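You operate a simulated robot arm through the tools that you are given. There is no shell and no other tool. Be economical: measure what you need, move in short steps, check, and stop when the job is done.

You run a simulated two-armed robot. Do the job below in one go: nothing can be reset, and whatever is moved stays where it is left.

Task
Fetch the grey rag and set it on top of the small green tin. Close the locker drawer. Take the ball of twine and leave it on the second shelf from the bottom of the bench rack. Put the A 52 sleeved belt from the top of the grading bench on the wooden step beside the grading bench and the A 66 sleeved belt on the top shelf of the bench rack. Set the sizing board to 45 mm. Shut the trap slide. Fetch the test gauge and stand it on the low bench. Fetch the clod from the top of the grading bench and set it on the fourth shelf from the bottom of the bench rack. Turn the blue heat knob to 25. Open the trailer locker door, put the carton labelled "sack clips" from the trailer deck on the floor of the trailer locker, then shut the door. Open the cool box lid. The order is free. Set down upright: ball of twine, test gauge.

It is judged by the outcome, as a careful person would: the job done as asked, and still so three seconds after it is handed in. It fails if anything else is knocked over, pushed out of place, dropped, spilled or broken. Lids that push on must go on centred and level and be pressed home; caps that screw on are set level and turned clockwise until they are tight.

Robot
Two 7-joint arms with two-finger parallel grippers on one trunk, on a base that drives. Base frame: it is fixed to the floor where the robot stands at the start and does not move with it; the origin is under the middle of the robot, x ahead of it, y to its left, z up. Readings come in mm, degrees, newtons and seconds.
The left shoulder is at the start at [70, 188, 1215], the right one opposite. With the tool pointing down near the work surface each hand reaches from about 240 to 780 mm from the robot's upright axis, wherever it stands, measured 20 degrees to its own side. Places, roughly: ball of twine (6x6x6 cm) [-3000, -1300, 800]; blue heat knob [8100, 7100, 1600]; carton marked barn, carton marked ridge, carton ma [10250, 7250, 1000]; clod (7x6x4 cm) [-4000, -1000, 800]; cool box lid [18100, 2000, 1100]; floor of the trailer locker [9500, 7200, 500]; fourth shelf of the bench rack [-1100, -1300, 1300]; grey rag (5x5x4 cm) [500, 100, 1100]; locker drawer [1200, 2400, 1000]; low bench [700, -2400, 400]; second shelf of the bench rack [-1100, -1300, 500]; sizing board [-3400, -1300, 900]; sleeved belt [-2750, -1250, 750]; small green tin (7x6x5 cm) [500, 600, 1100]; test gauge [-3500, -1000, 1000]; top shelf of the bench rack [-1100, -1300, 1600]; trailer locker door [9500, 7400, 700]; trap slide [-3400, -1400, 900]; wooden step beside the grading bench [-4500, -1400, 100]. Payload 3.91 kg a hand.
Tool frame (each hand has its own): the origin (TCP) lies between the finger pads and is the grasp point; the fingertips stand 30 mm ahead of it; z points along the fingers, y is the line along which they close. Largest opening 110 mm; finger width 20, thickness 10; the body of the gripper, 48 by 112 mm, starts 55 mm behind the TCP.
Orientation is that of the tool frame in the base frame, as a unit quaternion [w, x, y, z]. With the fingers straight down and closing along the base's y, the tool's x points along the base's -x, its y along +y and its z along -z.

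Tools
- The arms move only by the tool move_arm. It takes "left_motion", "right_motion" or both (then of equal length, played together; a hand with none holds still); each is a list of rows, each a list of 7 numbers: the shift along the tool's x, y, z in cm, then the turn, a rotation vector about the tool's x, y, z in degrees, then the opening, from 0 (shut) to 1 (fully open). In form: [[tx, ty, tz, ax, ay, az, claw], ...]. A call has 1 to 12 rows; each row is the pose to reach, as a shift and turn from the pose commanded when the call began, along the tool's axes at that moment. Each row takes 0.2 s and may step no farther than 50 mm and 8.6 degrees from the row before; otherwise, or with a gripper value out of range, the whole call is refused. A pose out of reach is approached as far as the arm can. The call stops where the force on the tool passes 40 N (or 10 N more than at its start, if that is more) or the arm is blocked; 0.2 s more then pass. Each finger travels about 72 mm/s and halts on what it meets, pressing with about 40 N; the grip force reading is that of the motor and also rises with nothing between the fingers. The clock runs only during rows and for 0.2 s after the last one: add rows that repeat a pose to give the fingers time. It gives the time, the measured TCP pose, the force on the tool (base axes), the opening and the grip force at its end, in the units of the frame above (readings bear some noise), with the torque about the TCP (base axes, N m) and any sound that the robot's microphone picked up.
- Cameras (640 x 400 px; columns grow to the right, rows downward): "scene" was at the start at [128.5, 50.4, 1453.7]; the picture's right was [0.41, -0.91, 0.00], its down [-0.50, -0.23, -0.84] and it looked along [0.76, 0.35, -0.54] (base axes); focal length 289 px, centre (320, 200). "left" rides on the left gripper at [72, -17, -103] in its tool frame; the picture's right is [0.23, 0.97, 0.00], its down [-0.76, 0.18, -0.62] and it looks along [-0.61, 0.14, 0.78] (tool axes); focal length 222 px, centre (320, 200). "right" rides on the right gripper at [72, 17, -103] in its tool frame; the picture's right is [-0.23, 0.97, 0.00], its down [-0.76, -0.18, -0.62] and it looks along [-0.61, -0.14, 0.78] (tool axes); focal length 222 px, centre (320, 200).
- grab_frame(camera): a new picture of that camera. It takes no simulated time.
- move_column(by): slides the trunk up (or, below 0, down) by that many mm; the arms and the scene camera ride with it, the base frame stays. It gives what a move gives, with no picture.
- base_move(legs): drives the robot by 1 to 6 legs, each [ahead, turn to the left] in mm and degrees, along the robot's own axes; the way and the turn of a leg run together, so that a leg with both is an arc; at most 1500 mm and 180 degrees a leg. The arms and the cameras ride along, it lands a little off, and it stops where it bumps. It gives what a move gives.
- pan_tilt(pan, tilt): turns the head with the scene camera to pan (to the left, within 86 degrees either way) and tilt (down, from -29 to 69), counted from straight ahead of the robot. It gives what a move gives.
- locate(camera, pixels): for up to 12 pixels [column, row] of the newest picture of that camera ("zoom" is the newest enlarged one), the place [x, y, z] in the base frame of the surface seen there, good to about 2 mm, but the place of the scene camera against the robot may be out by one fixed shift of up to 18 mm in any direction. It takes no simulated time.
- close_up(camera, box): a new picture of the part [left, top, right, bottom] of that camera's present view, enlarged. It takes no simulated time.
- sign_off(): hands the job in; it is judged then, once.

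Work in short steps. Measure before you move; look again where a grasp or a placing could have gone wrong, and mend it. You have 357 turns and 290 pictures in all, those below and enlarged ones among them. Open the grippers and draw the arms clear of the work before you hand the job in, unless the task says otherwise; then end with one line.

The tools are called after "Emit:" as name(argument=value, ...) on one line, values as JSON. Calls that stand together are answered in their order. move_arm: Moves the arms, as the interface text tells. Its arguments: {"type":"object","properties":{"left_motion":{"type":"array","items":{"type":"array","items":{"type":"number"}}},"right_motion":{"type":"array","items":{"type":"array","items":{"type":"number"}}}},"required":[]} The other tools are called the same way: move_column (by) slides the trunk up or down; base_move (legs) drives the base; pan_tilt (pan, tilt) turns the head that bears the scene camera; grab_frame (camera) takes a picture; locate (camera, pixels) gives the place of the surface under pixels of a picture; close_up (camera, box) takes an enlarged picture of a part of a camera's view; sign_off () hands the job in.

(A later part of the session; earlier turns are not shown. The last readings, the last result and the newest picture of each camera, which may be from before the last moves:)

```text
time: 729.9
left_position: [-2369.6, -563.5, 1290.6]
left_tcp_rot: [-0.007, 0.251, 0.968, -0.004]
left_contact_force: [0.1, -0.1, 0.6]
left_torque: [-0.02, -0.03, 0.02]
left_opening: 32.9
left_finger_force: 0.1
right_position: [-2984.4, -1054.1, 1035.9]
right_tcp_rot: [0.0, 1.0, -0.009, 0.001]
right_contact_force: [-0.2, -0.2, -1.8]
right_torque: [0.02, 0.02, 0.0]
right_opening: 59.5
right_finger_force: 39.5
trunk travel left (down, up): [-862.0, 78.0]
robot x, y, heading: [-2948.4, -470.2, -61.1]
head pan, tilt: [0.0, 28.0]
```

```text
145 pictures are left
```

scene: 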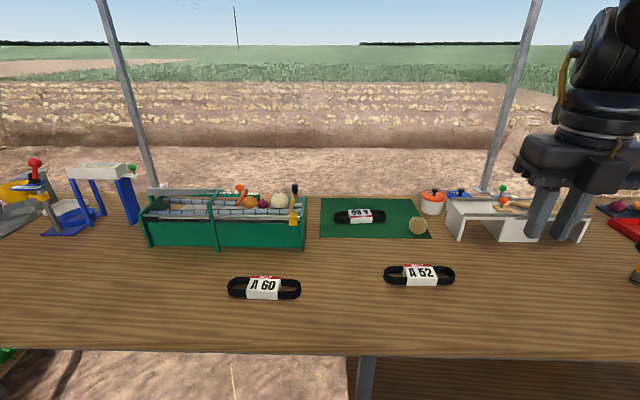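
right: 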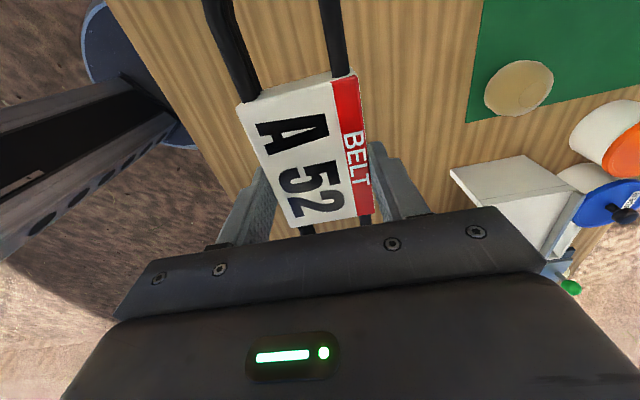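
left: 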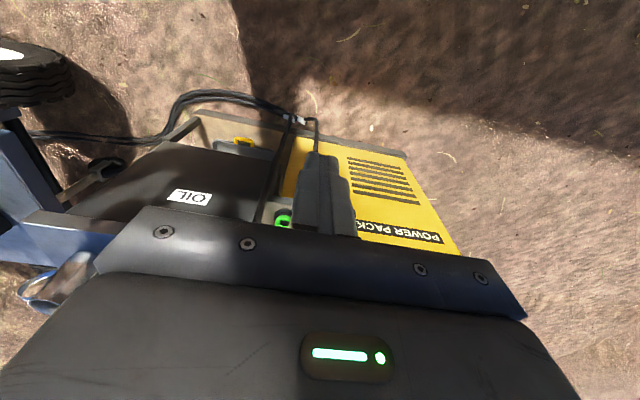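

The belt is held. I'll back away and drive west to view the wooden step.

Emit:
base_move(legs=[[-550, 0], [0, -119], [1300, 0], [0, 80]])

Emit:
pan_tilt(pan=0, tilt=30)

Emit:
grab_frame(camera="scene")

```text
time: 747.5
left_position: [-4097.6, -430.8, 1289.6]
left_tcp_rot: [-0.008, 0.545, 0.838, 0.0]
left_contact_force: [-0.2, -0.7, 0.5]
left_torque: [-0.01, 0.0, 0.04]
left_opening: 33.0
left_finger_force: 0.0
right_position: [-4886.5, -453.3, 1035.3]
right_tcp_rot: [0.0, 0.946, -0.326, 0.002]
right_contact_force: [0.0, -0.2, -2.8]
right_torque: [-0.01, 0.01, 0.0]
right_opening: 59.1
right_finger_force: 40.1
trunk travel left (down, up): [-862.0, 78.0]
robot x, y, heading: [-4500.9, -11.3, -98.4]
head pan, tilt: [0.0, 28.0]
```

```text
time: 748.1
left_position: [-4097.2, -430.6, 1290.3]
left_tcp_rot: [-0.008, 0.546, 0.838, 0.0]
left_contact_force: [-0.6, 0.4, -0.5]
left_torque: [0.0, 0.01, -0.01]
left_opening: 33.0
left_finger_force: 0.0
right_position: [-4887.2, -452.4, 1035.3]
right_tcp_rot: [0.001, 0.945, -0.326, 0.002]
right_contact_force: [-0.4, -0.2, -1.4]
right_torque: [-0.01, 0.01, 0.0]
right_opening: 59.4
right_finger_force: 40.0
trunk travel left (down, up): [-862.0, 78.0]
robot x, y, heading: [-4501.8, -8.2, -98.3]
head pan, tilt: [0.0, 30.0]
```

```text
144 pictures are left
```

scene: 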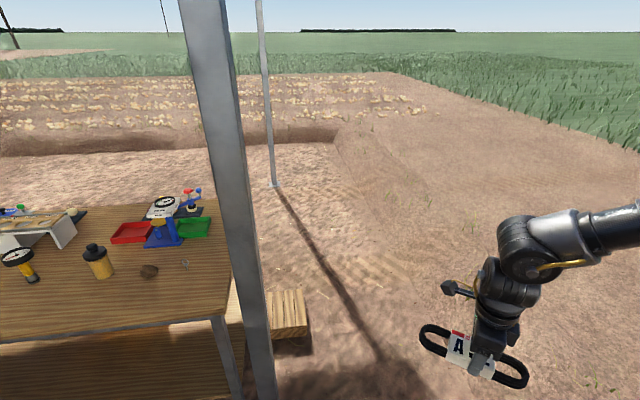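

Emit:
locate(camera="scene", pixels=[[272, 293], [302, 290], [308, 328], [285, 320], [290, 305], [149, 271], [149, 264], [18, 255], [30, 278], [97, 250], [245, 340], [232, 320]])

Emit:
close_up(camera="scene", box=[0, 180, 320, 380])

```text
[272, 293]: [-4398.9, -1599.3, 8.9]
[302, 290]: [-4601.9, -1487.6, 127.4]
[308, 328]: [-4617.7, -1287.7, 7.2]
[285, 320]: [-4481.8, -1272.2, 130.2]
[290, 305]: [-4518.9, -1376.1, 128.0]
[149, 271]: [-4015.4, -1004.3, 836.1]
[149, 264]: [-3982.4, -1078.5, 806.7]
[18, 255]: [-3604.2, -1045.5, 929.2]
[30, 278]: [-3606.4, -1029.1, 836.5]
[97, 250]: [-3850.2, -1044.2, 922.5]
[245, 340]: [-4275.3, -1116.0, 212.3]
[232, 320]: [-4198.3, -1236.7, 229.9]
```

```text
2.00 times, centred on (160, 280) of scene
```

zoom: 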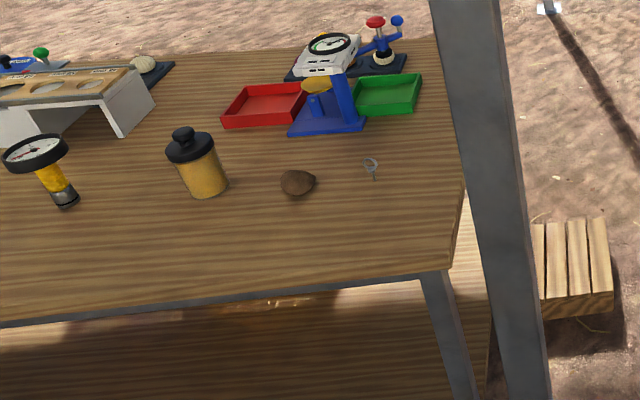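

The step's top is at z≈125, centred near (−4510,−1385). I'll go around west of the post to about (−5000,−1300), heading 25°, so the right hand can reach the step.

Emit:
base_move(legs=[[0, -52], [750, 0], [0, 70], [930, 0], [0, 105]])

Emit:
move_column(by=-400)

Emit:
pan_tilt(pan=-30, tilt=40)

Emit:
grab_frame(camera="scene")

Emit:
grab_frame(camera="right")

```text
time: 751.8
left_position: [-4630.6, -614.9, 1294.0]
left_tcp_rot: [-0.01, 0.855, 0.518, -0.007]
left_contact_force: [0.2, -0.4, 0.2]
left_torque: [0.07, 0.08, -0.01]
left_opening: 33.1
left_finger_force: 0.0
right_position: [-5138.0, -8.3, 1041.1]
right_tcp_rot: [0.006, 0.709, -0.705, 0.001]
right_contact_force: [0.4, -0.8, -2.2]
right_torque: [0.08, 0.04, -0.01]
right_opening: 59.4
right_finger_force: 40.4
trunk travel left (down, up): [-862.0, 78.0]
robot x, y, heading: [-4560.6, -42.0, -148.7]
head pan, tilt: [0.0, 30.0]
stopped in leg 2: the robot was blocked; the commanded pose is now the measured one
```

```text
time: 755.6
left_position: [-4636.7, -610.9, 896.0]
left_tcp_rot: [-0.007, 0.856, 0.516, -0.004]
left_contact_force: [-0.1, 0.4, -0.5]
left_torque: [0.01, -0.01, 0.0]
left_opening: 32.9
left_finger_force: 0.1
right_position: [-5142.6, -4.9, 636.4]
right_tcp_rot: [0.006, 0.708, -0.706, 0.003]
right_contact_force: [0.5, 0.4, -2.1]
right_torque: [0.04, 0.0, 0.01]
right_opening: 59.3
right_finger_force: 39.6
trunk travel left (down, up): [-462.0, 478.0]
robot x, y, heading: [-4558.2, -40.9, -149.5]
head pan, tilt: [0.0, 30.0]
```

```text
time: 756.5
left_position: [-4637.6, -612.3, 895.7]
left_tcp_rot: [-0.007, 0.856, 0.516, -0.005]
left_contact_force: [-0.3, 0.2, 0.5]
left_torque: [0.05, -0.05, -0.02]
left_opening: 32.9
left_finger_force: 0.0
right_position: [-5143.6, -4.6, 638.5]
right_tcp_rot: [0.006, 0.708, -0.706, 0.003]
right_contact_force: [0.5, 0.1, -1.3]
right_torque: [0.01, 0.01, 0.03]
right_opening: 59.5
right_finger_force: 40.1
trunk travel left (down, up): [-462.0, 478.0]
robot x, y, heading: [-4559.3, -41.2, -149.3]
head pan, tilt: [-30.0, 40.0]
```

```text
142 pictures are left
```

scene: 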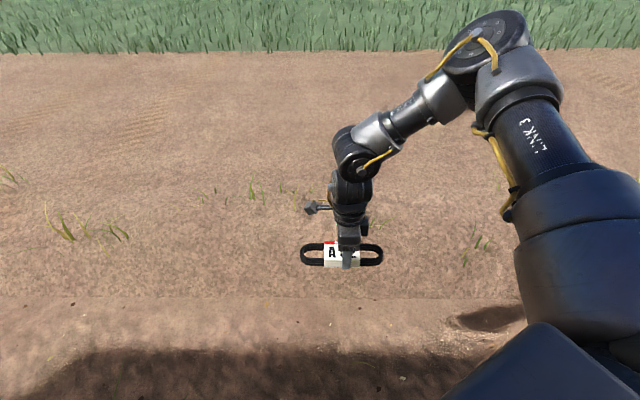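

```text
141 pictures are left
```

right: 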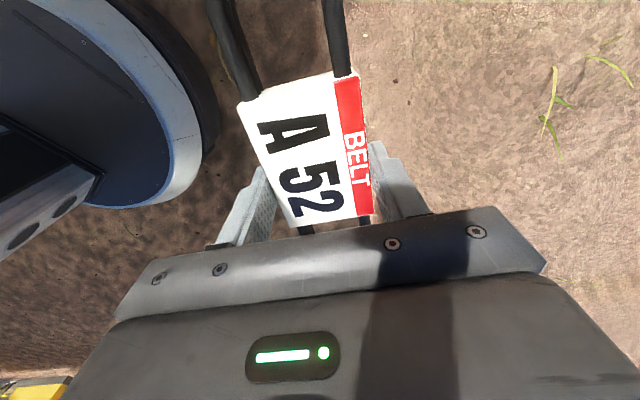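

The left arm's elbow must have met the shelter post. I'll reverse along the same line and take a wider path further north.

Emit:
base_move(legs=[[-450, 0], [0, -35], [1050, 0]])

Emit:
pan_tilt(pan=60, tilt=25)

Emit:
grab_frame(camera="scene")

```text
time: 765.9
left_position: [-5615.0, -148.4, 889.3]
left_tcp_rot: [-0.009, 0.973, 0.231, 0.004]
left_contact_force: [-0.7, 0.1, -0.9]
left_torque: [0.02, 0.0, 0.0]
left_opening: 32.9
left_finger_force: 0.0
right_position: [-5674.3, 639.2, 634.6]
right_tcp_rot: [-0.001, -0.459, 0.888, -0.001]
right_contact_force: [-0.3, 0.7, -2.2]
right_torque: [0.0, 0.01, -0.01]
right_opening: 59.3
right_finger_force: 39.9
trunk travel left (down, up): [-462.0, 478.0]
robot x, y, heading: [-5211.6, 275.8, 174.8]
head pan, tilt: [-30.0, 40.0]
```

```text
time: 767.6
left_position: [-5615.7, -150.2, 889.3]
left_tcp_rot: [-0.01, 0.973, 0.232, 0.003]
left_contact_force: [0.3, -0.1, 0.5]
left_torque: [0.02, -0.01, -0.01]
left_opening: 32.9
left_finger_force: 0.0
right_position: [-5674.8, 639.2, 634.4]
right_tcp_rot: [-0.001, -0.459, 0.888, -0.001]
right_contact_force: [-0.5, -0.9, -1.8]
right_torque: [0.04, 0.01, 0.0]
right_opening: 59.6
right_finger_force: 40.1
trunk travel left (down, up): [-462.0, 478.0]
robot x, y, heading: [-5212.6, 274.5, 175.2]
head pan, tilt: [60.0, 25.0]
```

```text
140 pictures are left
```

scene: 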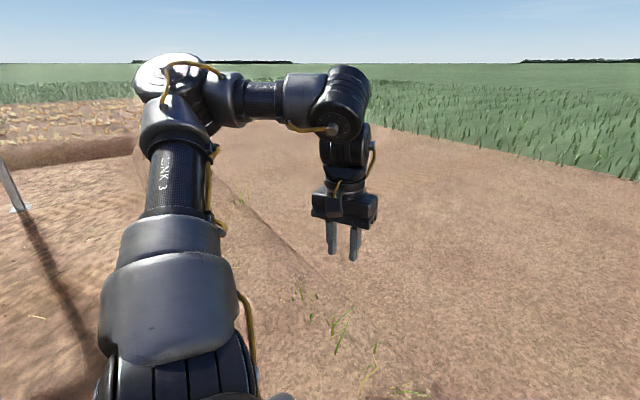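

Emit:
base_move(legs=[[0, 90], [1500, 0], [0, 79], [340, 0], [0, 41]])

Emit:
pan_tilt(pan=-30, tilt=40)

Emit:
grab_frame(camera="scene")

```text
time: 771.5
left_position: [-4823.0, -151.5, 889.5]
left_tcp_rot: [-0.01, 0.564, 0.825, -0.003]
left_contact_force: [-0.3, 0.3, 1.7]
left_torque: [-0.03, -0.05, 0.04]
left_opening: 32.9
left_finger_force: 0.0
right_position: [-5621.7, -128.6, 646.6]
right_tcp_rot: [0.008, 0.938, -0.347, 0.017]
right_contact_force: [0.5, 0.4, -1.3]
right_torque: [-0.02, 0.04, -0.01]
right_opening: 59.3
right_finger_force: 40.0
trunk travel left (down, up): [-462.0, 478.0]
robot x, y, heading: [-5202.3, 287.7, -104.4]
head pan, tilt: [60.0, 25.0]
stopped in leg 1: the robot was blocked; the commanded pose is now the measured one
```

```text
time: 773.1
left_position: [-4824.2, -153.9, 888.7]
left_tcp_rot: [-0.009, 0.564, 0.826, -0.003]
left_contact_force: [0.4, -0.3, -0.3]
left_torque: [0.03, -0.01, -0.01]
left_opening: 32.9
left_finger_force: 0.1
right_position: [-5623.3, -128.5, 646.3]
right_tcp_rot: [0.007, 0.937, -0.348, 0.017]
right_contact_force: [0.3, 0.4, -1.7]
right_torque: [0.01, 0.03, -0.01]
right_opening: 59.2
right_finger_force: 40.0
trunk travel left (down, up): [-462.0, 478.0]
robot x, y, heading: [-5203.9, 282.9, -104.2]
head pan, tilt: [-30.0, 40.0]
```

```text
139 pictures are left
```

scene: 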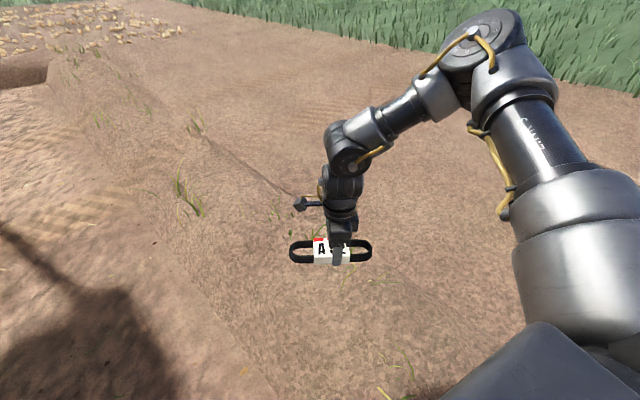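

It was blocked while turning, though nothing shows on this side. I'll look to the left and down.

Emit:
pan_tilt(pan=45, tilt=45)

Emit:
grab_frame(camera="scene")

Emit:
grab_frame(camera="left")

Emit:
grab_frame(camera="right")

```text
time: 774.6
left_position: [-4824.4, -153.7, 889.0]
left_tcp_rot: [-0.01, 0.564, 0.825, -0.002]
left_contact_force: [-0.4, 0.1, 0.5]
left_torque: [0.02, 0.03, 0.01]
left_opening: 32.6
left_finger_force: 0.1
right_position: [-5623.3, -130.0, 646.3]
right_tcp_rot: [0.007, 0.937, -0.348, 0.018]
right_contact_force: [0.1, 0.4, -2.1]
right_torque: [0.02, 0.02, 0.01]
right_opening: 59.4
right_finger_force: 40.2
trunk travel left (down, up): [-462.0, 478.0]
robot x, y, heading: [-5206.1, 290.7, -104.4]
head pan, tilt: [45.0, 45.0]
```

```text
138 pictures are left
```

scene: 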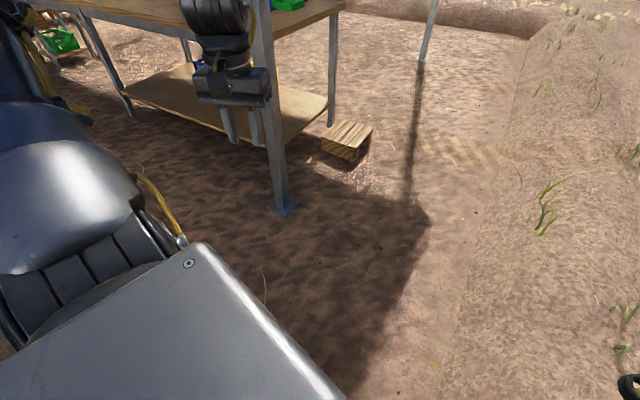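

```text
137 pictures are left
```

left: 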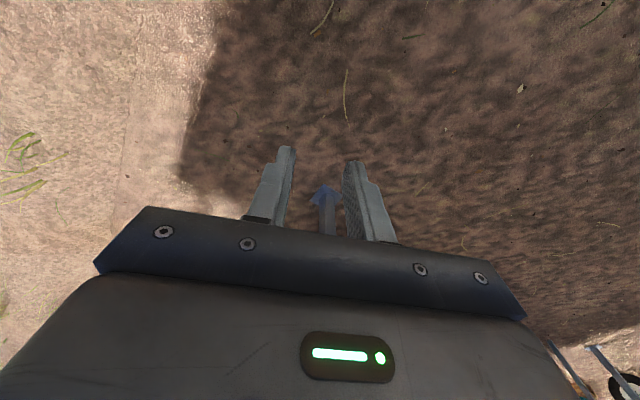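

```text
136 pictures are left
```

right: 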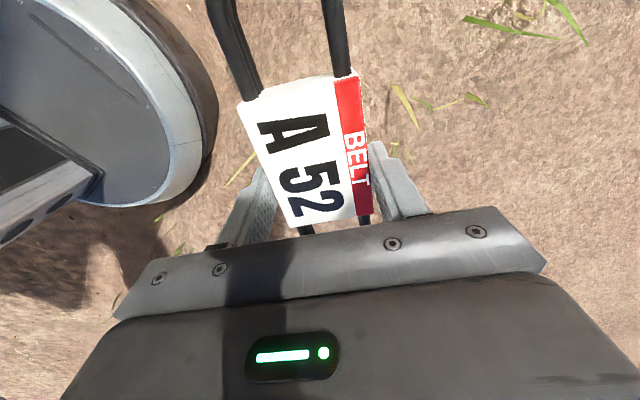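

There's a raised verge edge on the ground. I'll measure the terrain heights.

Emit:
locate(camera="scene", pixels=[[530, 60], [500, 160], [480, 230], [460, 290], [440, 350], [560, 160], [560, 300], [400, 300], [345, 135], [285, 205], [600, 60], [425, 60]])

Emit:
locate(camera="right", pixels=[[100, 280], [30, 350], [240, 180], [300, 30], [450, 60], [600, 150]])

```text
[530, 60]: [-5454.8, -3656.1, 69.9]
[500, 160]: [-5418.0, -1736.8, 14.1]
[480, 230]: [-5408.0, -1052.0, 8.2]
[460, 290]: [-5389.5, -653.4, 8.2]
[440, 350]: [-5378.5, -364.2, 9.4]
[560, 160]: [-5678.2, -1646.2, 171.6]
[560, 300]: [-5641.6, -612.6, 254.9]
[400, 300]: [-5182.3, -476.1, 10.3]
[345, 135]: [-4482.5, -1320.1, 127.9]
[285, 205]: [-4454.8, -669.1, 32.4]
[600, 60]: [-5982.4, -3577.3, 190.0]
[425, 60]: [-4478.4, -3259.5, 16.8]
```

```text
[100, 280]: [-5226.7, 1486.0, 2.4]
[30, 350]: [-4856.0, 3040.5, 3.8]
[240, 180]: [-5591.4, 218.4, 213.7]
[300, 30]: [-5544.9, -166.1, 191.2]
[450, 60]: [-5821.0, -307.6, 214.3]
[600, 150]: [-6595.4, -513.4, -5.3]
```

The bank rises west of x≈−5400, so the 280 mm-radius base must stay east of x≈−5080. I'll reverse off, face north, and back down along x≈−5060 so the left elbow is away from the post.

Emit:
base_move(legs=[[-650, 0], [0, -165.5]])

```text
time: 785.0
left_position: [-5527.9, 1242.4, 889.7]
left_tcp_rot: [-0.004, 0.893, -0.45, 0.011]
left_contact_force: [-0.7, -0.5, -1.2]
left_torque: [0.03, 0.01, 0.04]
left_opening: 33.1
left_finger_force: 0.1
right_position: [-4750.2, 1429.9, 646.5]
right_tcp_rot: [-0.019, 0.219, 0.975, 0.005]
right_contact_force: [-0.1, -0.4, -1.0]
right_torque: [-0.02, 0.0, 0.0]
right_opening: 59.5
right_finger_force: 39.9
trunk travel left (down, up): [-462.0, 478.0]
robot x, y, heading: [-5043.5, 916.8, 91.1]
head pan, tilt: [45.0, 45.0]
```

Emit:
base_move(legs=[[0, -1], [-1300, 0], [-900, 0]])

Emit:
base_move(legs=[[0, -65]])

Emit:
pan_tilt(pan=-30, tilt=40)

Emit:
grab_frame(camera="scene")

Emit:
grab_frame(camera="right")

```text
time: 796.2
left_position: [-5534.8, -944.7, 888.7]
left_tcp_rot: [-0.004, 0.884, -0.467, 0.01]
left_contact_force: [-1.4, -0.4, 0.9]
left_torque: [0.01, 0.02, 0.01]
left_opening: 33.1
left_finger_force: 0.0
right_position: [-4750.8, -788.0, 644.9]
right_tcp_rot: [-0.018, 0.239, 0.971, 0.005]
right_contact_force: [0.3, 0.7, -1.2]
right_torque: [0.01, 0.01, 0.0]
right_opening: 59.5
right_finger_force: 40.3
trunk travel left (down, up): [-462.0, 478.0]
robot x, y, heading: [-5064.9, -1284.7, 88.9]
head pan, tilt: [45.0, 45.0]
```

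```text
time: 799.4
left_position: [-4956.0, -716.0, 888.8]
left_tcp_rot: [-0.001, -0.497, 0.867, -0.01]
left_contact_force: [1.5, -0.1, 0.0]
left_torque: [-0.01, 0.01, -0.02]
left_opening: 33.0
left_finger_force: 0.1
right_position: [-4479.9, -1357.2, 645.0]
right_tcp_rot: [-0.012, 0.721, 0.693, 0.015]
right_contact_force: [-0.3, 0.1, -1.9]
right_torque: [-0.01, 0.0, 0.02]
right_opening: 59.3
right_finger_force: 40.2
trunk travel left (down, up): [-462.0, 478.0]
robot x, y, heading: [-5066.9, -1286.9, 23.8]
head pan, tilt: [45.0, 45.0]
```

```text
time: 800.9
left_position: [-4955.0, -716.3, 888.3]
left_tcp_rot: [-0.002, -0.497, 0.867, -0.011]
left_contact_force: [0.6, 0.4, 0.1]
left_torque: [-0.01, -0.04, 0.0]
left_opening: 33.0
left_finger_force: 0.2
right_position: [-4479.9, -1356.8, 645.0]
right_tcp_rot: [-0.012, 0.722, 0.692, 0.014]
right_contact_force: [0.1, 1.0, -1.2]
right_torque: [-0.02, 0.04, -0.03]
right_opening: 59.2
right_finger_force: 40.5
trunk travel left (down, up): [-462.0, 478.0]
robot x, y, heading: [-5068.4, -1284.9, 24.3]
head pan, tilt: [-30.0, 40.0]
```

```text
135 pictures are left
```

scene: 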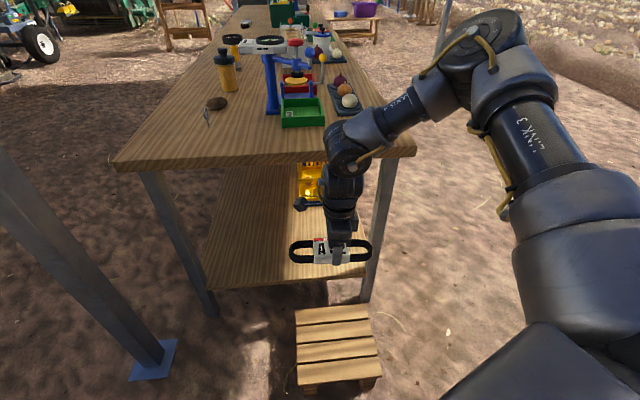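

```text
134 pictures are left
```

right: 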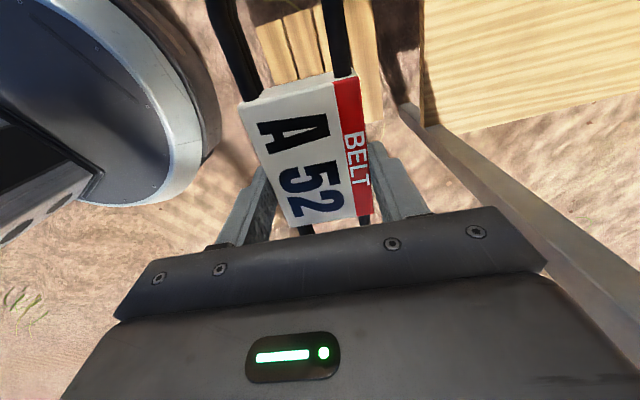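

Emit:
locate(camera="scene", pixels=[[298, 313], [368, 309], [376, 360], [300, 378], [335, 320], [340, 350], [335, 298], [372, 285], [340, 285]])

Emit:
locate(camera="right", pixels=[[290, 40], [365, 30], [375, 90], [265, 60], [300, 10], [400, 108]])

```text
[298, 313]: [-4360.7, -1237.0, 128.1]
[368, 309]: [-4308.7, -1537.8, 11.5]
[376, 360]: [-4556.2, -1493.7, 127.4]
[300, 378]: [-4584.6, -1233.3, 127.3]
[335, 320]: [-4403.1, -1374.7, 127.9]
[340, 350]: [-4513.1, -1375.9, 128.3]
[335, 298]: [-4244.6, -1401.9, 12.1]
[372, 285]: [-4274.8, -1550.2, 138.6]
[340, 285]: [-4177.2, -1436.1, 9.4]
```

```text
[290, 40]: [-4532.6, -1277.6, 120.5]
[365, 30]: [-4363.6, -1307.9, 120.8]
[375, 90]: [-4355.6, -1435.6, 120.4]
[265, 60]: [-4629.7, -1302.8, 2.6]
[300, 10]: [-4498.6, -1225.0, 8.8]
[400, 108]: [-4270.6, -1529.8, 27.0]
```

The step's top is z=120, centred (−4470,−1367); the hand is right above. I'll lower the trunk 400 mm, then check.

Emit:
move_column(by=-400)

Emit:
move_arm(right_motion=[[0, 0, 3, 0, 0, 0, 0.3], [0, 0, 5, 0, 0, 0, 0.3], [0, 0, 7, 0, 0, 0, 0.3]])

Emit:
grab_frame(camera="right")

```text
time: 804.7
left_position: [-4955.7, -716.0, 488.8]
left_tcp_rot: [-0.001, -0.497, 0.868, -0.011]
left_contact_force: [0.5, 0.5, -0.2]
left_torque: [0.0, 0.01, 0.02]
left_opening: 33.0
left_finger_force: 0.1
right_position: [-4480.1, -1357.9, 245.8]
right_tcp_rot: [-0.012, 0.721, 0.693, 0.013]
right_contact_force: [0.1, 0.1, -1.7]
right_torque: [-0.01, -0.01, 0.0]
right_opening: 59.3
right_finger_force: 40.0
trunk travel left (down, up): [-62.0, 878.0]
robot x, y, heading: [-5066.0, -1289.7, 23.9]
head pan, tilt: [-30.0, 40.0]
```

```text
time: 805.5
left_position: [-4956.5, -717.2, 489.9]
left_tcp_rot: [-0.001, -0.497, 0.868, -0.01]
left_contact_force: [-0.2, -0.7, -0.4]
left_torque: [0.03, 0.01, 0.01]
left_opening: 33.2
left_finger_force: 0.1
right_position: [-4488.0, -1386.5, 214.7]
right_tcp_rot: [-0.012, 0.721, 0.692, 0.014]
right_contact_force: [-0.2, -1.1, -1.5]
right_torque: [-0.03, -0.04, 0.01]
right_opening: 59.5
right_finger_force: 40.1
right hand out of reach, approached as far as the arm can: row 1, 2, 3
trunk travel left (down, up): [-62.0, 878.0]
robot x, y, heading: [-5071.4, -1284.5, 24.1]
head pan, tilt: [-30.0, 40.0]
```

```text
133 pictures are left
```

right: 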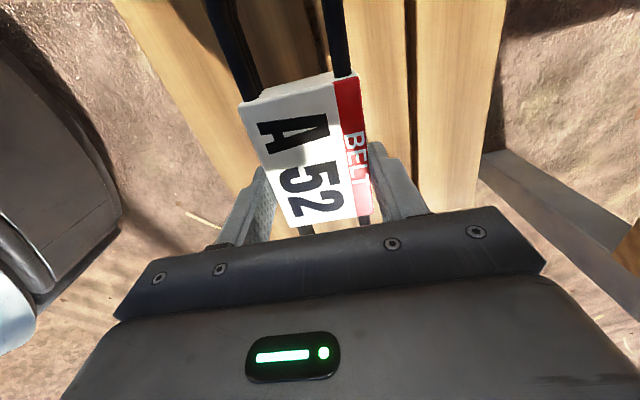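

The trunk has 62 mm left, just enough. I'll lower 55 first, then finish carefully.

Emit:
move_column(by=-55)

Emit:
move_column(by=-6)

```text
time: 806.5
left_position: [-4955.3, -716.1, 433.7]
left_tcp_rot: [-0.002, -0.497, 0.868, -0.009]
left_contact_force: [0.5, -0.3, -0.5]
left_torque: [0.0, -0.01, 0.0]
left_opening: 33.2
left_finger_force: 0.0
right_position: [-4487.9, -1386.1, 159.7]
right_tcp_rot: [-0.012, 0.721, 0.693, 0.013]
right_contact_force: [-0.4, -0.6, -1.3]
right_torque: [-0.04, 0.01, 0.0]
right_opening: 59.4
right_finger_force: 39.7
trunk travel left (down, up): [-7.0, 933.0]
robot x, y, heading: [-5064.6, -1286.6, 24.4]
head pan, tilt: [-30.0, 40.0]
```

```text
time: 807.0
left_position: [-4956.3, -716.2, 428.1]
left_tcp_rot: [-0.001, -0.497, 0.867, -0.011]
left_contact_force: [0.1, -0.1, 0.0]
left_torque: [0.03, 0.02, 0.0]
left_opening: 32.8
left_finger_force: 0.0
right_position: [-4486.9, -1385.1, 156.1]
right_tcp_rot: [-0.01, 0.721, 0.693, 0.015]
right_contact_force: [-0.9, 2.0, 9.0]
right_torque: [-0.95, 0.19, -0.04]
right_opening: 59.5
right_finger_force: 39.8
trunk travel left (down, up): [-1.0, 939.0]
robot x, y, heading: [-5062.4, -1287.1, 24.1]
head pan, tilt: [-30.0, 40.0]
```

Contact (9 N). I'll open, raise, and check.

Emit:
move_arm(right_motion=[[0, 0, 0, 0, 0, 0, 0.7], [0, 0, 0, 0, 0, 0, 0.9], [0, 0, 0, 0, 0, 0, 0.9]])

Emit:
move_column(by=400)

Emit:
grab_frame(camera="scene")

```text
time: 807.8
left_position: [-4955.0, -716.7, 428.8]
left_tcp_rot: [-0.002, -0.497, 0.868, -0.01]
left_contact_force: [-0.2, -0.2, -0.3]
left_torque: [0.01, 0.01, 0.0]
left_opening: 33.1
left_finger_force: 0.1
right_position: [-4487.2, -1386.4, 153.4]
right_tcp_rot: [-0.011, 0.721, 0.693, 0.014]
right_contact_force: [0.1, 0.3, 0.5]
right_torque: [0.0, -0.03, -0.02]
right_opening: 99.1
right_finger_force: 0.2
trunk travel left (down, up): [-1.0, 939.0]
robot x, y, heading: [-5061.1, -1288.4, 23.9]
head pan, tilt: [-30.0, 40.0]
```

```text
time: 811.7
left_position: [-4955.9, -716.6, 826.3]
left_tcp_rot: [0.0, -0.496, 0.868, -0.01]
left_contact_force: [-0.1, -0.2, -0.2]
left_torque: [-0.02, -0.02, -0.02]
left_opening: 33.1
left_finger_force: 0.0
right_position: [-4488.3, -1385.0, 553.7]
right_tcp_rot: [-0.011, 0.721, 0.692, 0.014]
right_contact_force: [-0.1, -0.2, -0.8]
right_torque: [0.04, -0.02, -0.01]
right_opening: 99.2
right_finger_force: 0.1
trunk travel left (down, up): [-401.0, 539.0]
robot x, y, heading: [-5066.0, -1284.4, 24.0]
head pan, tilt: [-30.0, 40.0]
```

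```text
132 pictures are left
```

scene: 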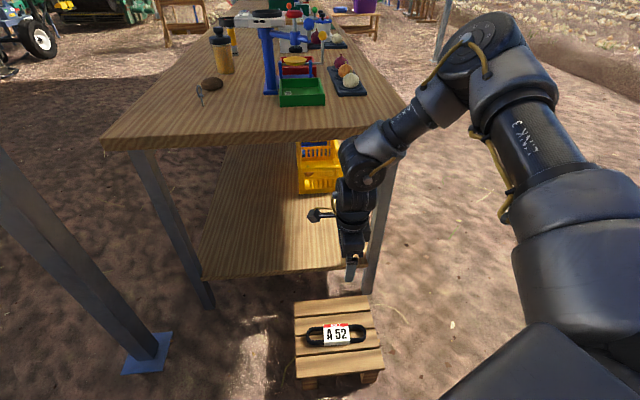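

A 52 is on the step. Now the clod: I'll drive back round the post to the front of the bench near its west end.

Emit:
base_move(legs=[[0, 65.5], [1500, 0], [290, 0], [0, -118], [1470, 0], [0, -61.5]])

Emit:
move_arm(right_motion=[[0, 0, -2, 0, 0, 8.3, 0.9], [0, 0, -4, 0, 0, 16.6, 0.9], [0, 0, -6, 0, 0, 24.9, 0.9], [0, 0, -8, 0, 0, 33.2, 0.9], [0, 0, -10, 0, 0, 41.5, 0.9], [0, 0, -12, 0, 0, 49.8, 0.9], [0, 0, -14, 0, 0, 58, 0.9], [0, 0, -16, 0, 0, 66, 0.9]])

Emit:
pan_tilt(pan=-5, tilt=32)

Emit:
grab_frame(camera="scene")

```text
time: 838.0
left_position: [-3255.2, -562.0, 828.1]
left_tcp_rot: [-0.01, 0.462, 0.887, -0.004]
left_contact_force: [0.0, -0.1, 0.0]
left_torque: [0.0, -0.02, 0.01]
left_opening: 32.9
left_finger_force: 0.0
right_position: [-4058.2, -707.2, 553.7]
right_tcp_rot: [0.005, 0.972, -0.233, 0.018]
right_contact_force: [0.1, -0.3, 0.4]
right_torque: [-0.01, 0.0, 0.01]
right_opening: 99.0
right_finger_force: 0.1
trunk travel left (down, up): [-401.0, 539.0]
robot x, y, heading: [-3724.0, -225.1, -90.5]
head pan, tilt: [-30.0, 40.0]
```

```text
time: 839.8
left_position: [-3253.9, -562.9, 828.7]
left_tcp_rot: [-0.009, 0.462, 0.887, -0.005]
left_contact_force: [-0.1, -0.7, -0.1]
left_torque: [-0.01, 0.01, -0.03]
left_opening: 32.9
left_finger_force: 0.1
right_position: [-4062.9, -704.0, 714.9]
right_tcp_rot: [0.004, -0.687, 0.726, -0.017]
right_contact_force: [0.2, 0.2, 0.2]
right_torque: [-0.02, 0.05, 0.0]
right_opening: 98.8
right_finger_force: 0.1
trunk travel left (down, up): [-401.0, 539.0]
robot x, y, heading: [-3727.8, -230.8, -90.8]
head pan, tilt: [-30.0, 40.0]
```

```text
time: 840.7
left_position: [-3254.0, -561.7, 828.0]
left_tcp_rot: [-0.008, 0.462, 0.887, -0.005]
left_contact_force: [-1.3, -1.2, 0.0]
left_torque: [-0.01, -0.02, -0.04]
left_opening: 33.0
left_finger_force: 0.0
right_position: [-4063.1, -704.0, 713.1]
right_tcp_rot: [0.004, -0.688, 0.725, -0.017]
right_contact_force: [0.2, -0.5, 0.0]
right_torque: [0.0, 0.02, -0.01]
right_opening: 98.9
right_finger_force: 0.1
trunk travel left (down, up): [-401.0, 539.0]
robot x, y, heading: [-3727.7, -223.4, -90.7]
head pan, tilt: [-5.0, 32.0]
```

```text
131 pictures are left
```

scene: 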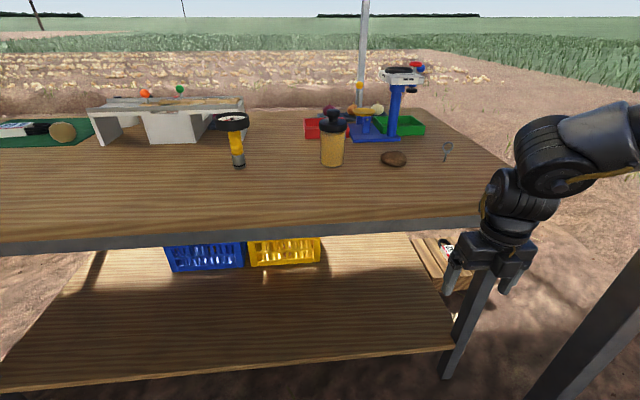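

I'll raise the trunk and pitch the right hand to 25° below horizontal, then look at the clod.

Emit:
move_column(by=200)

Emit:
move_arm(right_motion=[[0, 0, 0, 0, 8.2, 0, 0.9], [0, 0, 0, 0, 16.4, 0, 0.9], [0, 0, 0, 0, 24.6, 0, 0.9], [0, 0, 0, 0, 32.8, 0, 0.9], [0, 0, 0, 0, 41, 0, 0.9], [0, 0, 0, 0, 49.2, 0, 0.9], [0, 0, 0, 0, 57.4, 0, 0.9], [0, 0, 0, 0, 65, 0, 0.9]])

Emit:
grab_frame(camera="right")

```text
time: 842.9
left_position: [-3254.2, -563.1, 1027.5]
left_tcp_rot: [-0.01, 0.462, 0.887, -0.004]
left_contact_force: [-0.1, 0.0, -0.2]
left_torque: [0.03, -0.01, 0.0]
left_opening: 33.1
left_finger_force: 0.0
right_position: [-4062.7, -703.9, 913.2]
right_tcp_rot: [0.004, -0.689, 0.725, -0.018]
right_contact_force: [-1.1, -0.1, 0.3]
right_torque: [0.03, -0.02, -0.01]
right_opening: 98.9
right_finger_force: 0.0
trunk travel left (down, up): [-601.0, 339.0]
robot x, y, heading: [-3724.0, -222.5, -90.5]
head pan, tilt: [-5.0, 32.0]
```

```text
time: 844.7
left_position: [-3259.4, -561.7, 1032.7]
left_tcp_rot: [-0.006, 0.462, 0.887, -0.004]
left_contact_force: [-1.0, -0.3, 1.8]
left_torque: [-0.01, -0.04, -0.01]
left_opening: 33.0
left_finger_force: 0.1
right_position: [-4090.3, -714.1, 914.8]
right_tcp_rot: [-0.361, -0.58, 0.621, -0.384]
right_contact_force: [-0.6, 1.2, -0.3]
right_torque: [0.01, -0.01, 0.06]
right_opening: 98.9
right_finger_force: 0.1
right hand out of reach, approached as far as the arm can: row 7, 8
trunk travel left (down, up): [-601.0, 339.0]
robot x, y, heading: [-3724.0, -221.9, -90.5]
head pan, tilt: [-5.0, 32.0]
```

```text
130 pictures are left
```

right: 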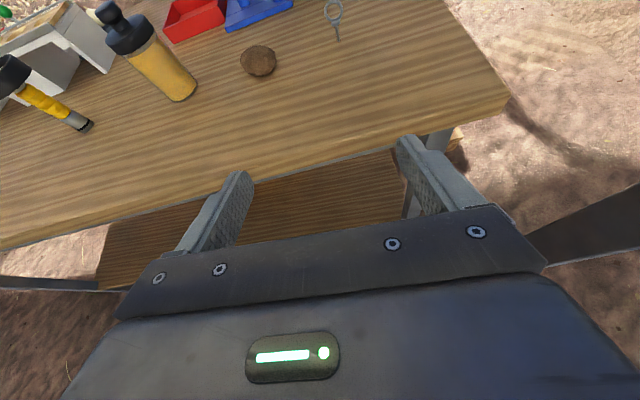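

Emit:
locate(camera="right", pixels=[[258, 60], [245, 62], [272, 60], [258, 48], [258, 73], [335, 30], [180, 90], [300, 120]])

Emit:
close_up(camera="right", box=[210, 20, 310, 100])

```text
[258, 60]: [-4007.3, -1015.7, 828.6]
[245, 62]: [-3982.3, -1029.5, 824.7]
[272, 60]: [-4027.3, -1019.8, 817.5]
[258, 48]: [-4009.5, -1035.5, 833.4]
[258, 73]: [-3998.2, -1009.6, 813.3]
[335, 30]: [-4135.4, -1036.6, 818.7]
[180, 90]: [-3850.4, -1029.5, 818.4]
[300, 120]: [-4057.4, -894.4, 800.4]
```

```text
5.00 times, centred on (260, 60) of right
```

zoom: 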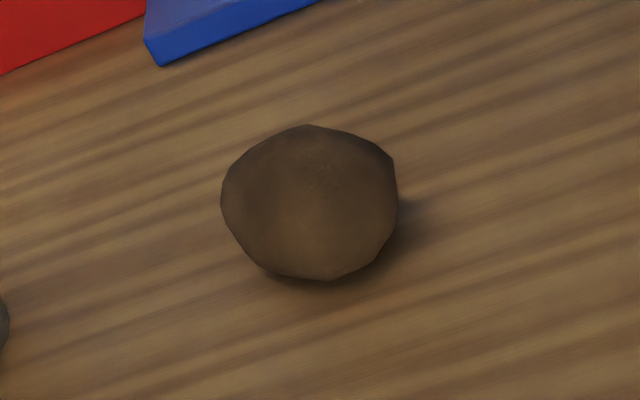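

Clod centre ≈ (−4005,−1037), top z 835. I'll drive 120 mm forward and move to a stand-off in line with it.

Emit:
base_move(legs=[[120, 0.5]])

Emit:
move_arm(right_motion=[[0.2, -2.9, 3.3, 0, 0, 0, 0.9], [0.4, -5.8, 6.6, 0, 0, 0, 0.9], [0.6, -8.6, 10.1, 0, 0, 0, 0.9]])

Emit:
grab_frame(camera="right")

```text
time: 845.9
left_position: [-3252.1, -677.8, 1028.1]
left_tcp_rot: [-0.009, 0.458, 0.889, -0.003]
left_contact_force: [0.0, -0.5, 0.5]
left_torque: [0.02, 0.0, 0.01]
left_opening: 32.7
left_finger_force: 0.0
right_position: [-4080.5, -838.1, 916.8]
right_tcp_rot: [-0.361, -0.585, 0.617, -0.383]
right_contact_force: [0.7, -0.9, -0.1]
right_torque: [-0.03, -0.01, -0.03]
right_opening: 98.9
right_finger_force: 0.1
trunk travel left (down, up): [-601.0, 339.0]
robot x, y, heading: [-3728.3, -343.8, -90.0]
head pan, tilt: [-5.0, 32.0]
```

```text
time: 846.7
left_position: [-3251.9, -679.3, 1028.2]
left_tcp_rot: [-0.01, 0.459, 0.888, -0.004]
left_contact_force: [-1.3, -0.5, 0.4]
left_torque: [0.02, -0.02, -0.01]
left_opening: 32.9
left_finger_force: 0.1
right_position: [-3997.8, -934.3, 880.8]
right_tcp_rot: [-0.361, -0.585, 0.618, -0.383]
right_contact_force: [0.4, 0.0, 0.0]
right_torque: [0.0, 0.0, -0.02]
right_opening: 99.0
right_finger_force: 0.0
trunk travel left (down, up): [-601.0, 339.0]
robot x, y, heading: [-3723.8, -341.2, -90.1]
head pan, tilt: [-5.0, 32.0]
```

```text
128 pictures are left
```

right: 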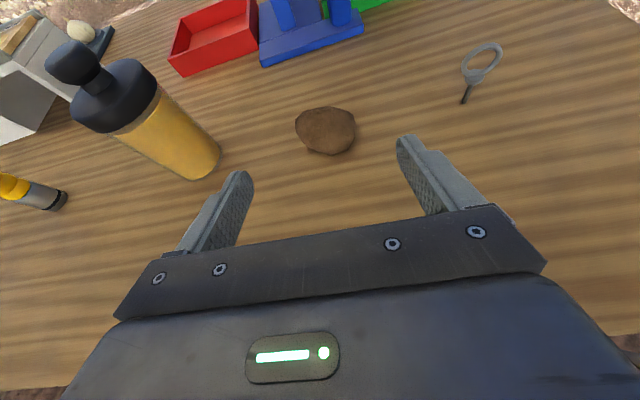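

I'll advance 116 mm to the clod and close.

Emit:
move_arm(right_motion=[[0, 0.4, 4, 0, 0, 0, 0.9], [-0.1, 0.7, 8, 0, 0, 0, 0.9], [-0.2, 0.75, 11.6, 0, 0, 0, 0.9], [-0.2, 0.75, 11.6, 0, 0, 0, 0.6], [-0.2, 0.75, 11.6, 0, 0, 0, 0.4], [-0.2, 0.75, 11.6, 0, 0, 0, 0.3], [-0.2, 0.75, 11.6, 0, 0, 0, 0.3]])

Emit:
grab_frame(camera="right")

```text
time: 848.3
left_position: [-3252.5, -677.2, 1028.5]
left_tcp_rot: [-0.009, 0.459, 0.888, -0.004]
left_contact_force: [-0.1, -0.1, -1.0]
left_torque: [0.02, 0.01, 0.01]
left_opening: 33.1
left_finger_force: 0.0
right_position: [-4028.7, -1010.2, 869.2]
right_tcp_rot: [-0.361, -0.584, 0.618, -0.383]
right_contact_force: [0.8, -0.1, 0.1]
right_torque: [0.02, 0.0, 0.0]
right_opening: 33.0
right_finger_force: 0.1
right hand out of reach, approached as far as the arm can: row 1, 2, 3, 4, 5, 6, 7
trunk travel left (down, up): [-601.0, 339.0]
robot x, y, heading: [-3726.7, -342.1, -90.4]
head pan, tilt: [-5.0, 32.0]
```

```text
127 pictures are left
```

right: 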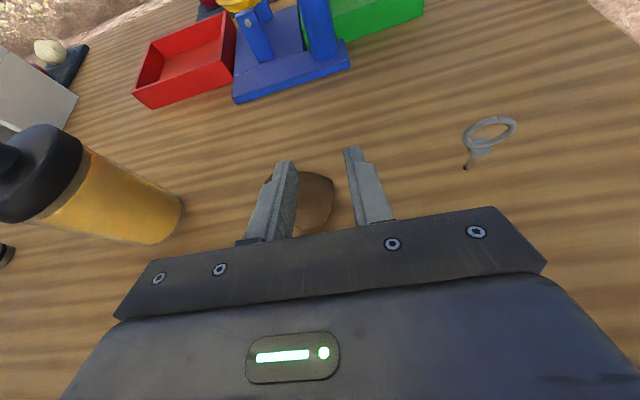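

The arm hit a limit just above the clod without touching it. I'll reopen and use a small base turn plus the trunk to finish the positioning.

Emit:
move_arm(right_motion=[[0, 0, 0, 0, 0, 0, 0.6], [0, 0, 0, 0, 0, 0, 0.95], [0, 0, 0, 0, 0, 0, 0.95], [0, 0, 0, 0, 0, 0, 0.95]])

Emit:
base_move(legs=[[0, 2.3]])

Emit:
grab_frame(camera="right")

```text
time: 849.3
left_position: [-3251.5, -677.6, 1028.8]
left_tcp_rot: [-0.01, 0.458, 0.889, -0.004]
left_contact_force: [0.4, 0.2, 0.5]
left_torque: [-0.04, -0.02, 0.04]
left_opening: 33.0
left_finger_force: 0.1
right_position: [-4028.6, -1012.5, 867.9]
right_tcp_rot: [-0.361, -0.584, 0.617, -0.384]
right_contact_force: [0.1, 0.6, -0.5]
right_torque: [-0.01, 0.0, -0.01]
right_opening: 104.8
right_finger_force: 0.2
trunk travel left (down, up): [-601.0, 339.0]
robot x, y, heading: [-3728.1, -342.6, -90.1]
head pan, tilt: [-5.0, 32.0]
```

```text
time: 850.1
left_position: [-3239.8, -659.4, 1028.4]
left_tcp_rot: [-0.009, 0.441, 0.897, -0.004]
left_contact_force: [0.4, -0.5, -0.4]
left_torque: [0.02, 0.01, -0.04]
left_opening: 33.1
left_finger_force: 0.1
right_position: [-4002.1, -1022.8, 868.3]
right_tcp_rot: [-0.353, -0.597, 0.606, -0.391]
right_contact_force: [-0.3, 0.5, 0.5]
right_torque: [0.03, 0.0, -0.03]
right_opening: 104.6
right_finger_force: 0.1
trunk travel left (down, up): [-601.0, 339.0]
robot x, y, heading: [-3727.2, -346.2, -87.7]
head pan, tilt: [-5.0, 32.0]
```

```text
126 pictures are left
```

right: 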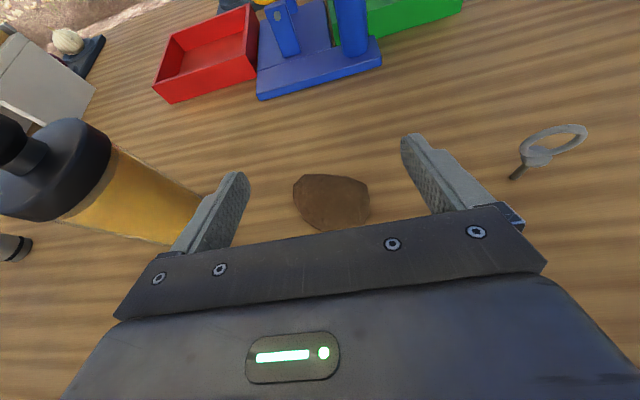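

Emit:
move_column(by=-40)

Emit:
base_move(legs=[[14, 0]])

Emit:
move_arm(right_motion=[[0, 0, 0, 0, 0, 0, 0.7], [0, 0, 0, 0, 0, 0, 0.5], [0, 0, 0, 0, 0, 0, 0.3], [0, 0, 0, 0, 0, 0, 0.3], [0, 0, 0, 0, 0, 0, 0.3]])

Emit:
grab_frame(camera="right")

```text
time: 851.0
left_position: [-3238.2, -658.1, 988.4]
left_tcp_rot: [-0.008, 0.44, 0.898, -0.004]
left_contact_force: [-0.4, 1.0, 1.0]
left_torque: [0.02, 0.02, 0.02]
left_opening: 33.1
left_finger_force: 0.0
right_position: [-4002.0, -1021.2, 829.5]
right_tcp_rot: [-0.351, -0.598, 0.605, -0.391]
right_contact_force: [-0.1, -0.7, 0.8]
right_torque: [-0.04, -0.01, 0.0]
right_opening: 104.9
right_finger_force: 0.1
trunk travel left (down, up): [-561.0, 379.0]
robot x, y, heading: [-3725.0, -344.6, -87.6]
head pan, tilt: [-5.0, 32.0]
```

```text
time: 851.7
left_position: [-3239.0, -672.3, 988.5]
left_tcp_rot: [-0.009, 0.44, 0.898, -0.004]
left_contact_force: [-0.4, 0.1, 1.0]
left_torque: [0.01, 0.02, 0.02]
left_opening: 33.2
left_finger_force: 0.1
right_position: [-4000.0, -1035.7, 830.1]
right_tcp_rot: [-0.352, -0.597, 0.606, -0.391]
right_contact_force: [-0.3, -0.6, -0.8]
right_torque: [-0.04, -0.02, 0.0]
right_opening: 104.3
right_finger_force: 0.0
trunk travel left (down, up): [-561.0, 379.0]
robot x, y, heading: [-3724.5, -357.5, -87.7]
head pan, tilt: [-5.0, 32.0]
```

```text
time: 852.9
left_position: [-3239.0, -671.4, 989.2]
left_tcp_rot: [-0.009, 0.441, 0.898, -0.005]
left_contact_force: [-0.3, -0.4, 0.3]
left_torque: [0.0, -0.01, 0.01]
left_opening: 33.1
left_finger_force: 0.0
right_position: [-4001.1, -1035.9, 828.6]
right_tcp_rot: [-0.353, -0.597, 0.605, -0.391]
right_contact_force: [-1.2, -0.4, 5.6]
right_torque: [0.07, 0.0, 0.05]
right_opening: 58.0
right_finger_force: 40.1
trunk travel left (down, up): [-561.0, 379.0]
robot x, y, heading: [-3728.3, -357.3, -87.9]
head pan, tilt: [-5.0, 32.0]
```

```text
125 pictures are left
```

right: 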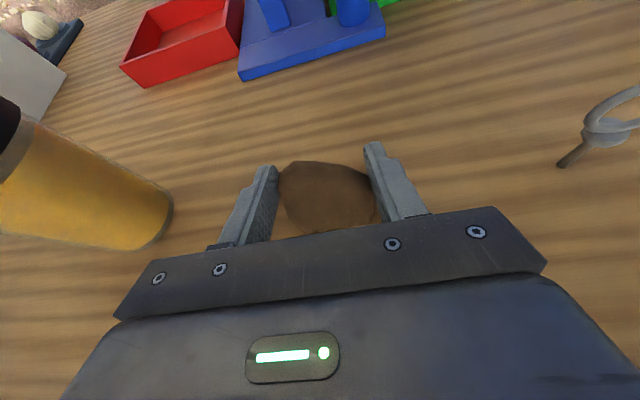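

The clod is gripped. I'll raise the trunk, back away and drive east to look at the rack and its surroundings.

Emit:
move_column(by=300)

Emit:
base_move(legs=[[-400, 0], [0, 87.7], [1500, 0], [900, 0], [0, -70]])

Emit:
pan_tilt(pan=0, tilt=22)

Emit:
grab_frame(camera="scene")

```text
time: 855.9
left_position: [-3237.7, -672.6, 1287.2]
left_tcp_rot: [-0.009, 0.44, 0.898, -0.004]
left_contact_force: [0.5, 0.7, -0.5]
left_torque: [-0.01, 0.0, -0.01]
left_opening: 32.9
left_finger_force: 0.0
right_position: [-4000.6, -1036.4, 1128.7]
right_tcp_rot: [-0.353, -0.597, 0.606, -0.39]
right_contact_force: [-0.5, 0.7, -1.0]
right_torque: [-0.01, 0.0, 0.02]
right_opening: 33.2
right_finger_force: 0.1
trunk travel left (down, up): [-861.0, 79.0]
robot x, y, heading: [-3724.0, -360.3, -88.0]
head pan, tilt: [-5.0, 32.0]
```

```text
time: 876.6
left_position: [-779.3, -63.9, 1288.4]
left_tcp_rot: [-0.008, 0.29, 0.957, -0.007]
left_contact_force: [-0.7, 0.1, -0.1]
left_torque: [0.0, -0.02, 0.03]
left_opening: 33.1
left_finger_force: 0.0
right_position: [-1383.5, -653.9, 1127.6]
right_tcp_rot: [0.284, 0.688, -0.5, 0.443]
right_contact_force: [1.3, -0.1, 1.2]
right_torque: [0.01, 0.01, -0.03]
right_opening: 33.0
right_finger_force: 0.1
trunk travel left (down, up): [-861.0, 79.0]
robot x, y, heading: [-1343.6, 76.3, -68.9]
head pan, tilt: [-5.0, 32.0]
```

```text
time: 877.3
left_position: [-778.2, -63.7, 1288.2]
left_tcp_rot: [-0.008, 0.289, 0.957, -0.005]
left_contact_force: [-0.2, -0.1, 0.2]
left_torque: [0.01, -0.02, -0.01]
left_opening: 33.2
left_finger_force: 0.1
right_position: [-1382.8, -655.1, 1128.0]
right_tcp_rot: [0.285, 0.687, -0.501, 0.442]
right_contact_force: [-0.4, 1.1, -0.1]
right_torque: [-0.03, 0.01, -0.01]
right_opening: 33.0
right_finger_force: 0.0
trunk travel left (down, up): [-861.0, 79.0]
robot x, y, heading: [-1339.1, 77.9, -69.2]
head pan, tilt: [0.0, 22.0]
```

```text
124 pictures are left
```

scene: 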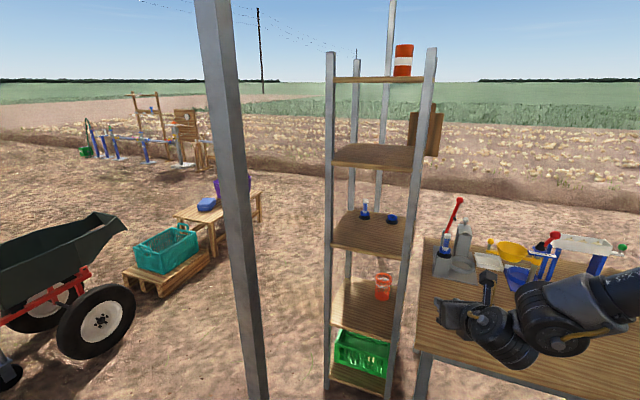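

The clod slipped out at the lift (opening is 33 with no force), so it should still be on the bench. While here I'll measure the rack.

Emit:
locate(camera="scene", pixels=[[345, 80], [420, 80], [340, 155], [410, 158], [350, 160], [345, 235], [395, 245], [345, 310], [385, 320], [375, 290], [330, 385], [250, 380]])

Emit:
close_up(camera="scene", box=[310, 20, 470, 400])

```text
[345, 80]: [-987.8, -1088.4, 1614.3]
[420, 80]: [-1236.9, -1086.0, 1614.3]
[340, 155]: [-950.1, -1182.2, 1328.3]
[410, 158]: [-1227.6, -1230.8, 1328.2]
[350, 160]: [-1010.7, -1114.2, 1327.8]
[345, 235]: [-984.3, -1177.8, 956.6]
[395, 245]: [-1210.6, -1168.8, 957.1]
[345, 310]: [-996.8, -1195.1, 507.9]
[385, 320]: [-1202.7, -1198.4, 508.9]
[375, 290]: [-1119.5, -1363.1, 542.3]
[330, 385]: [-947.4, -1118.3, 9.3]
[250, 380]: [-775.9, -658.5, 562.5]
```

```text
1.05 times, centred on (390, 210) of scene
```

zoom: 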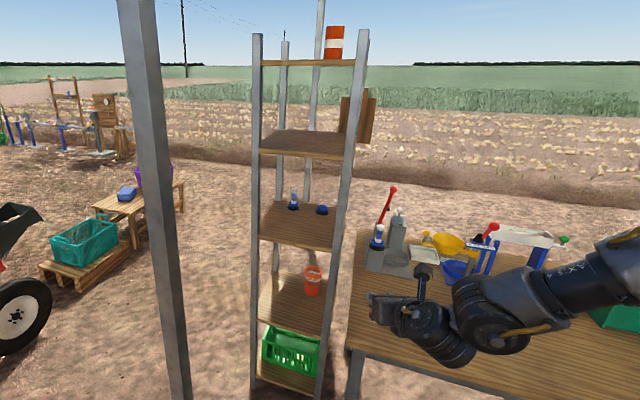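

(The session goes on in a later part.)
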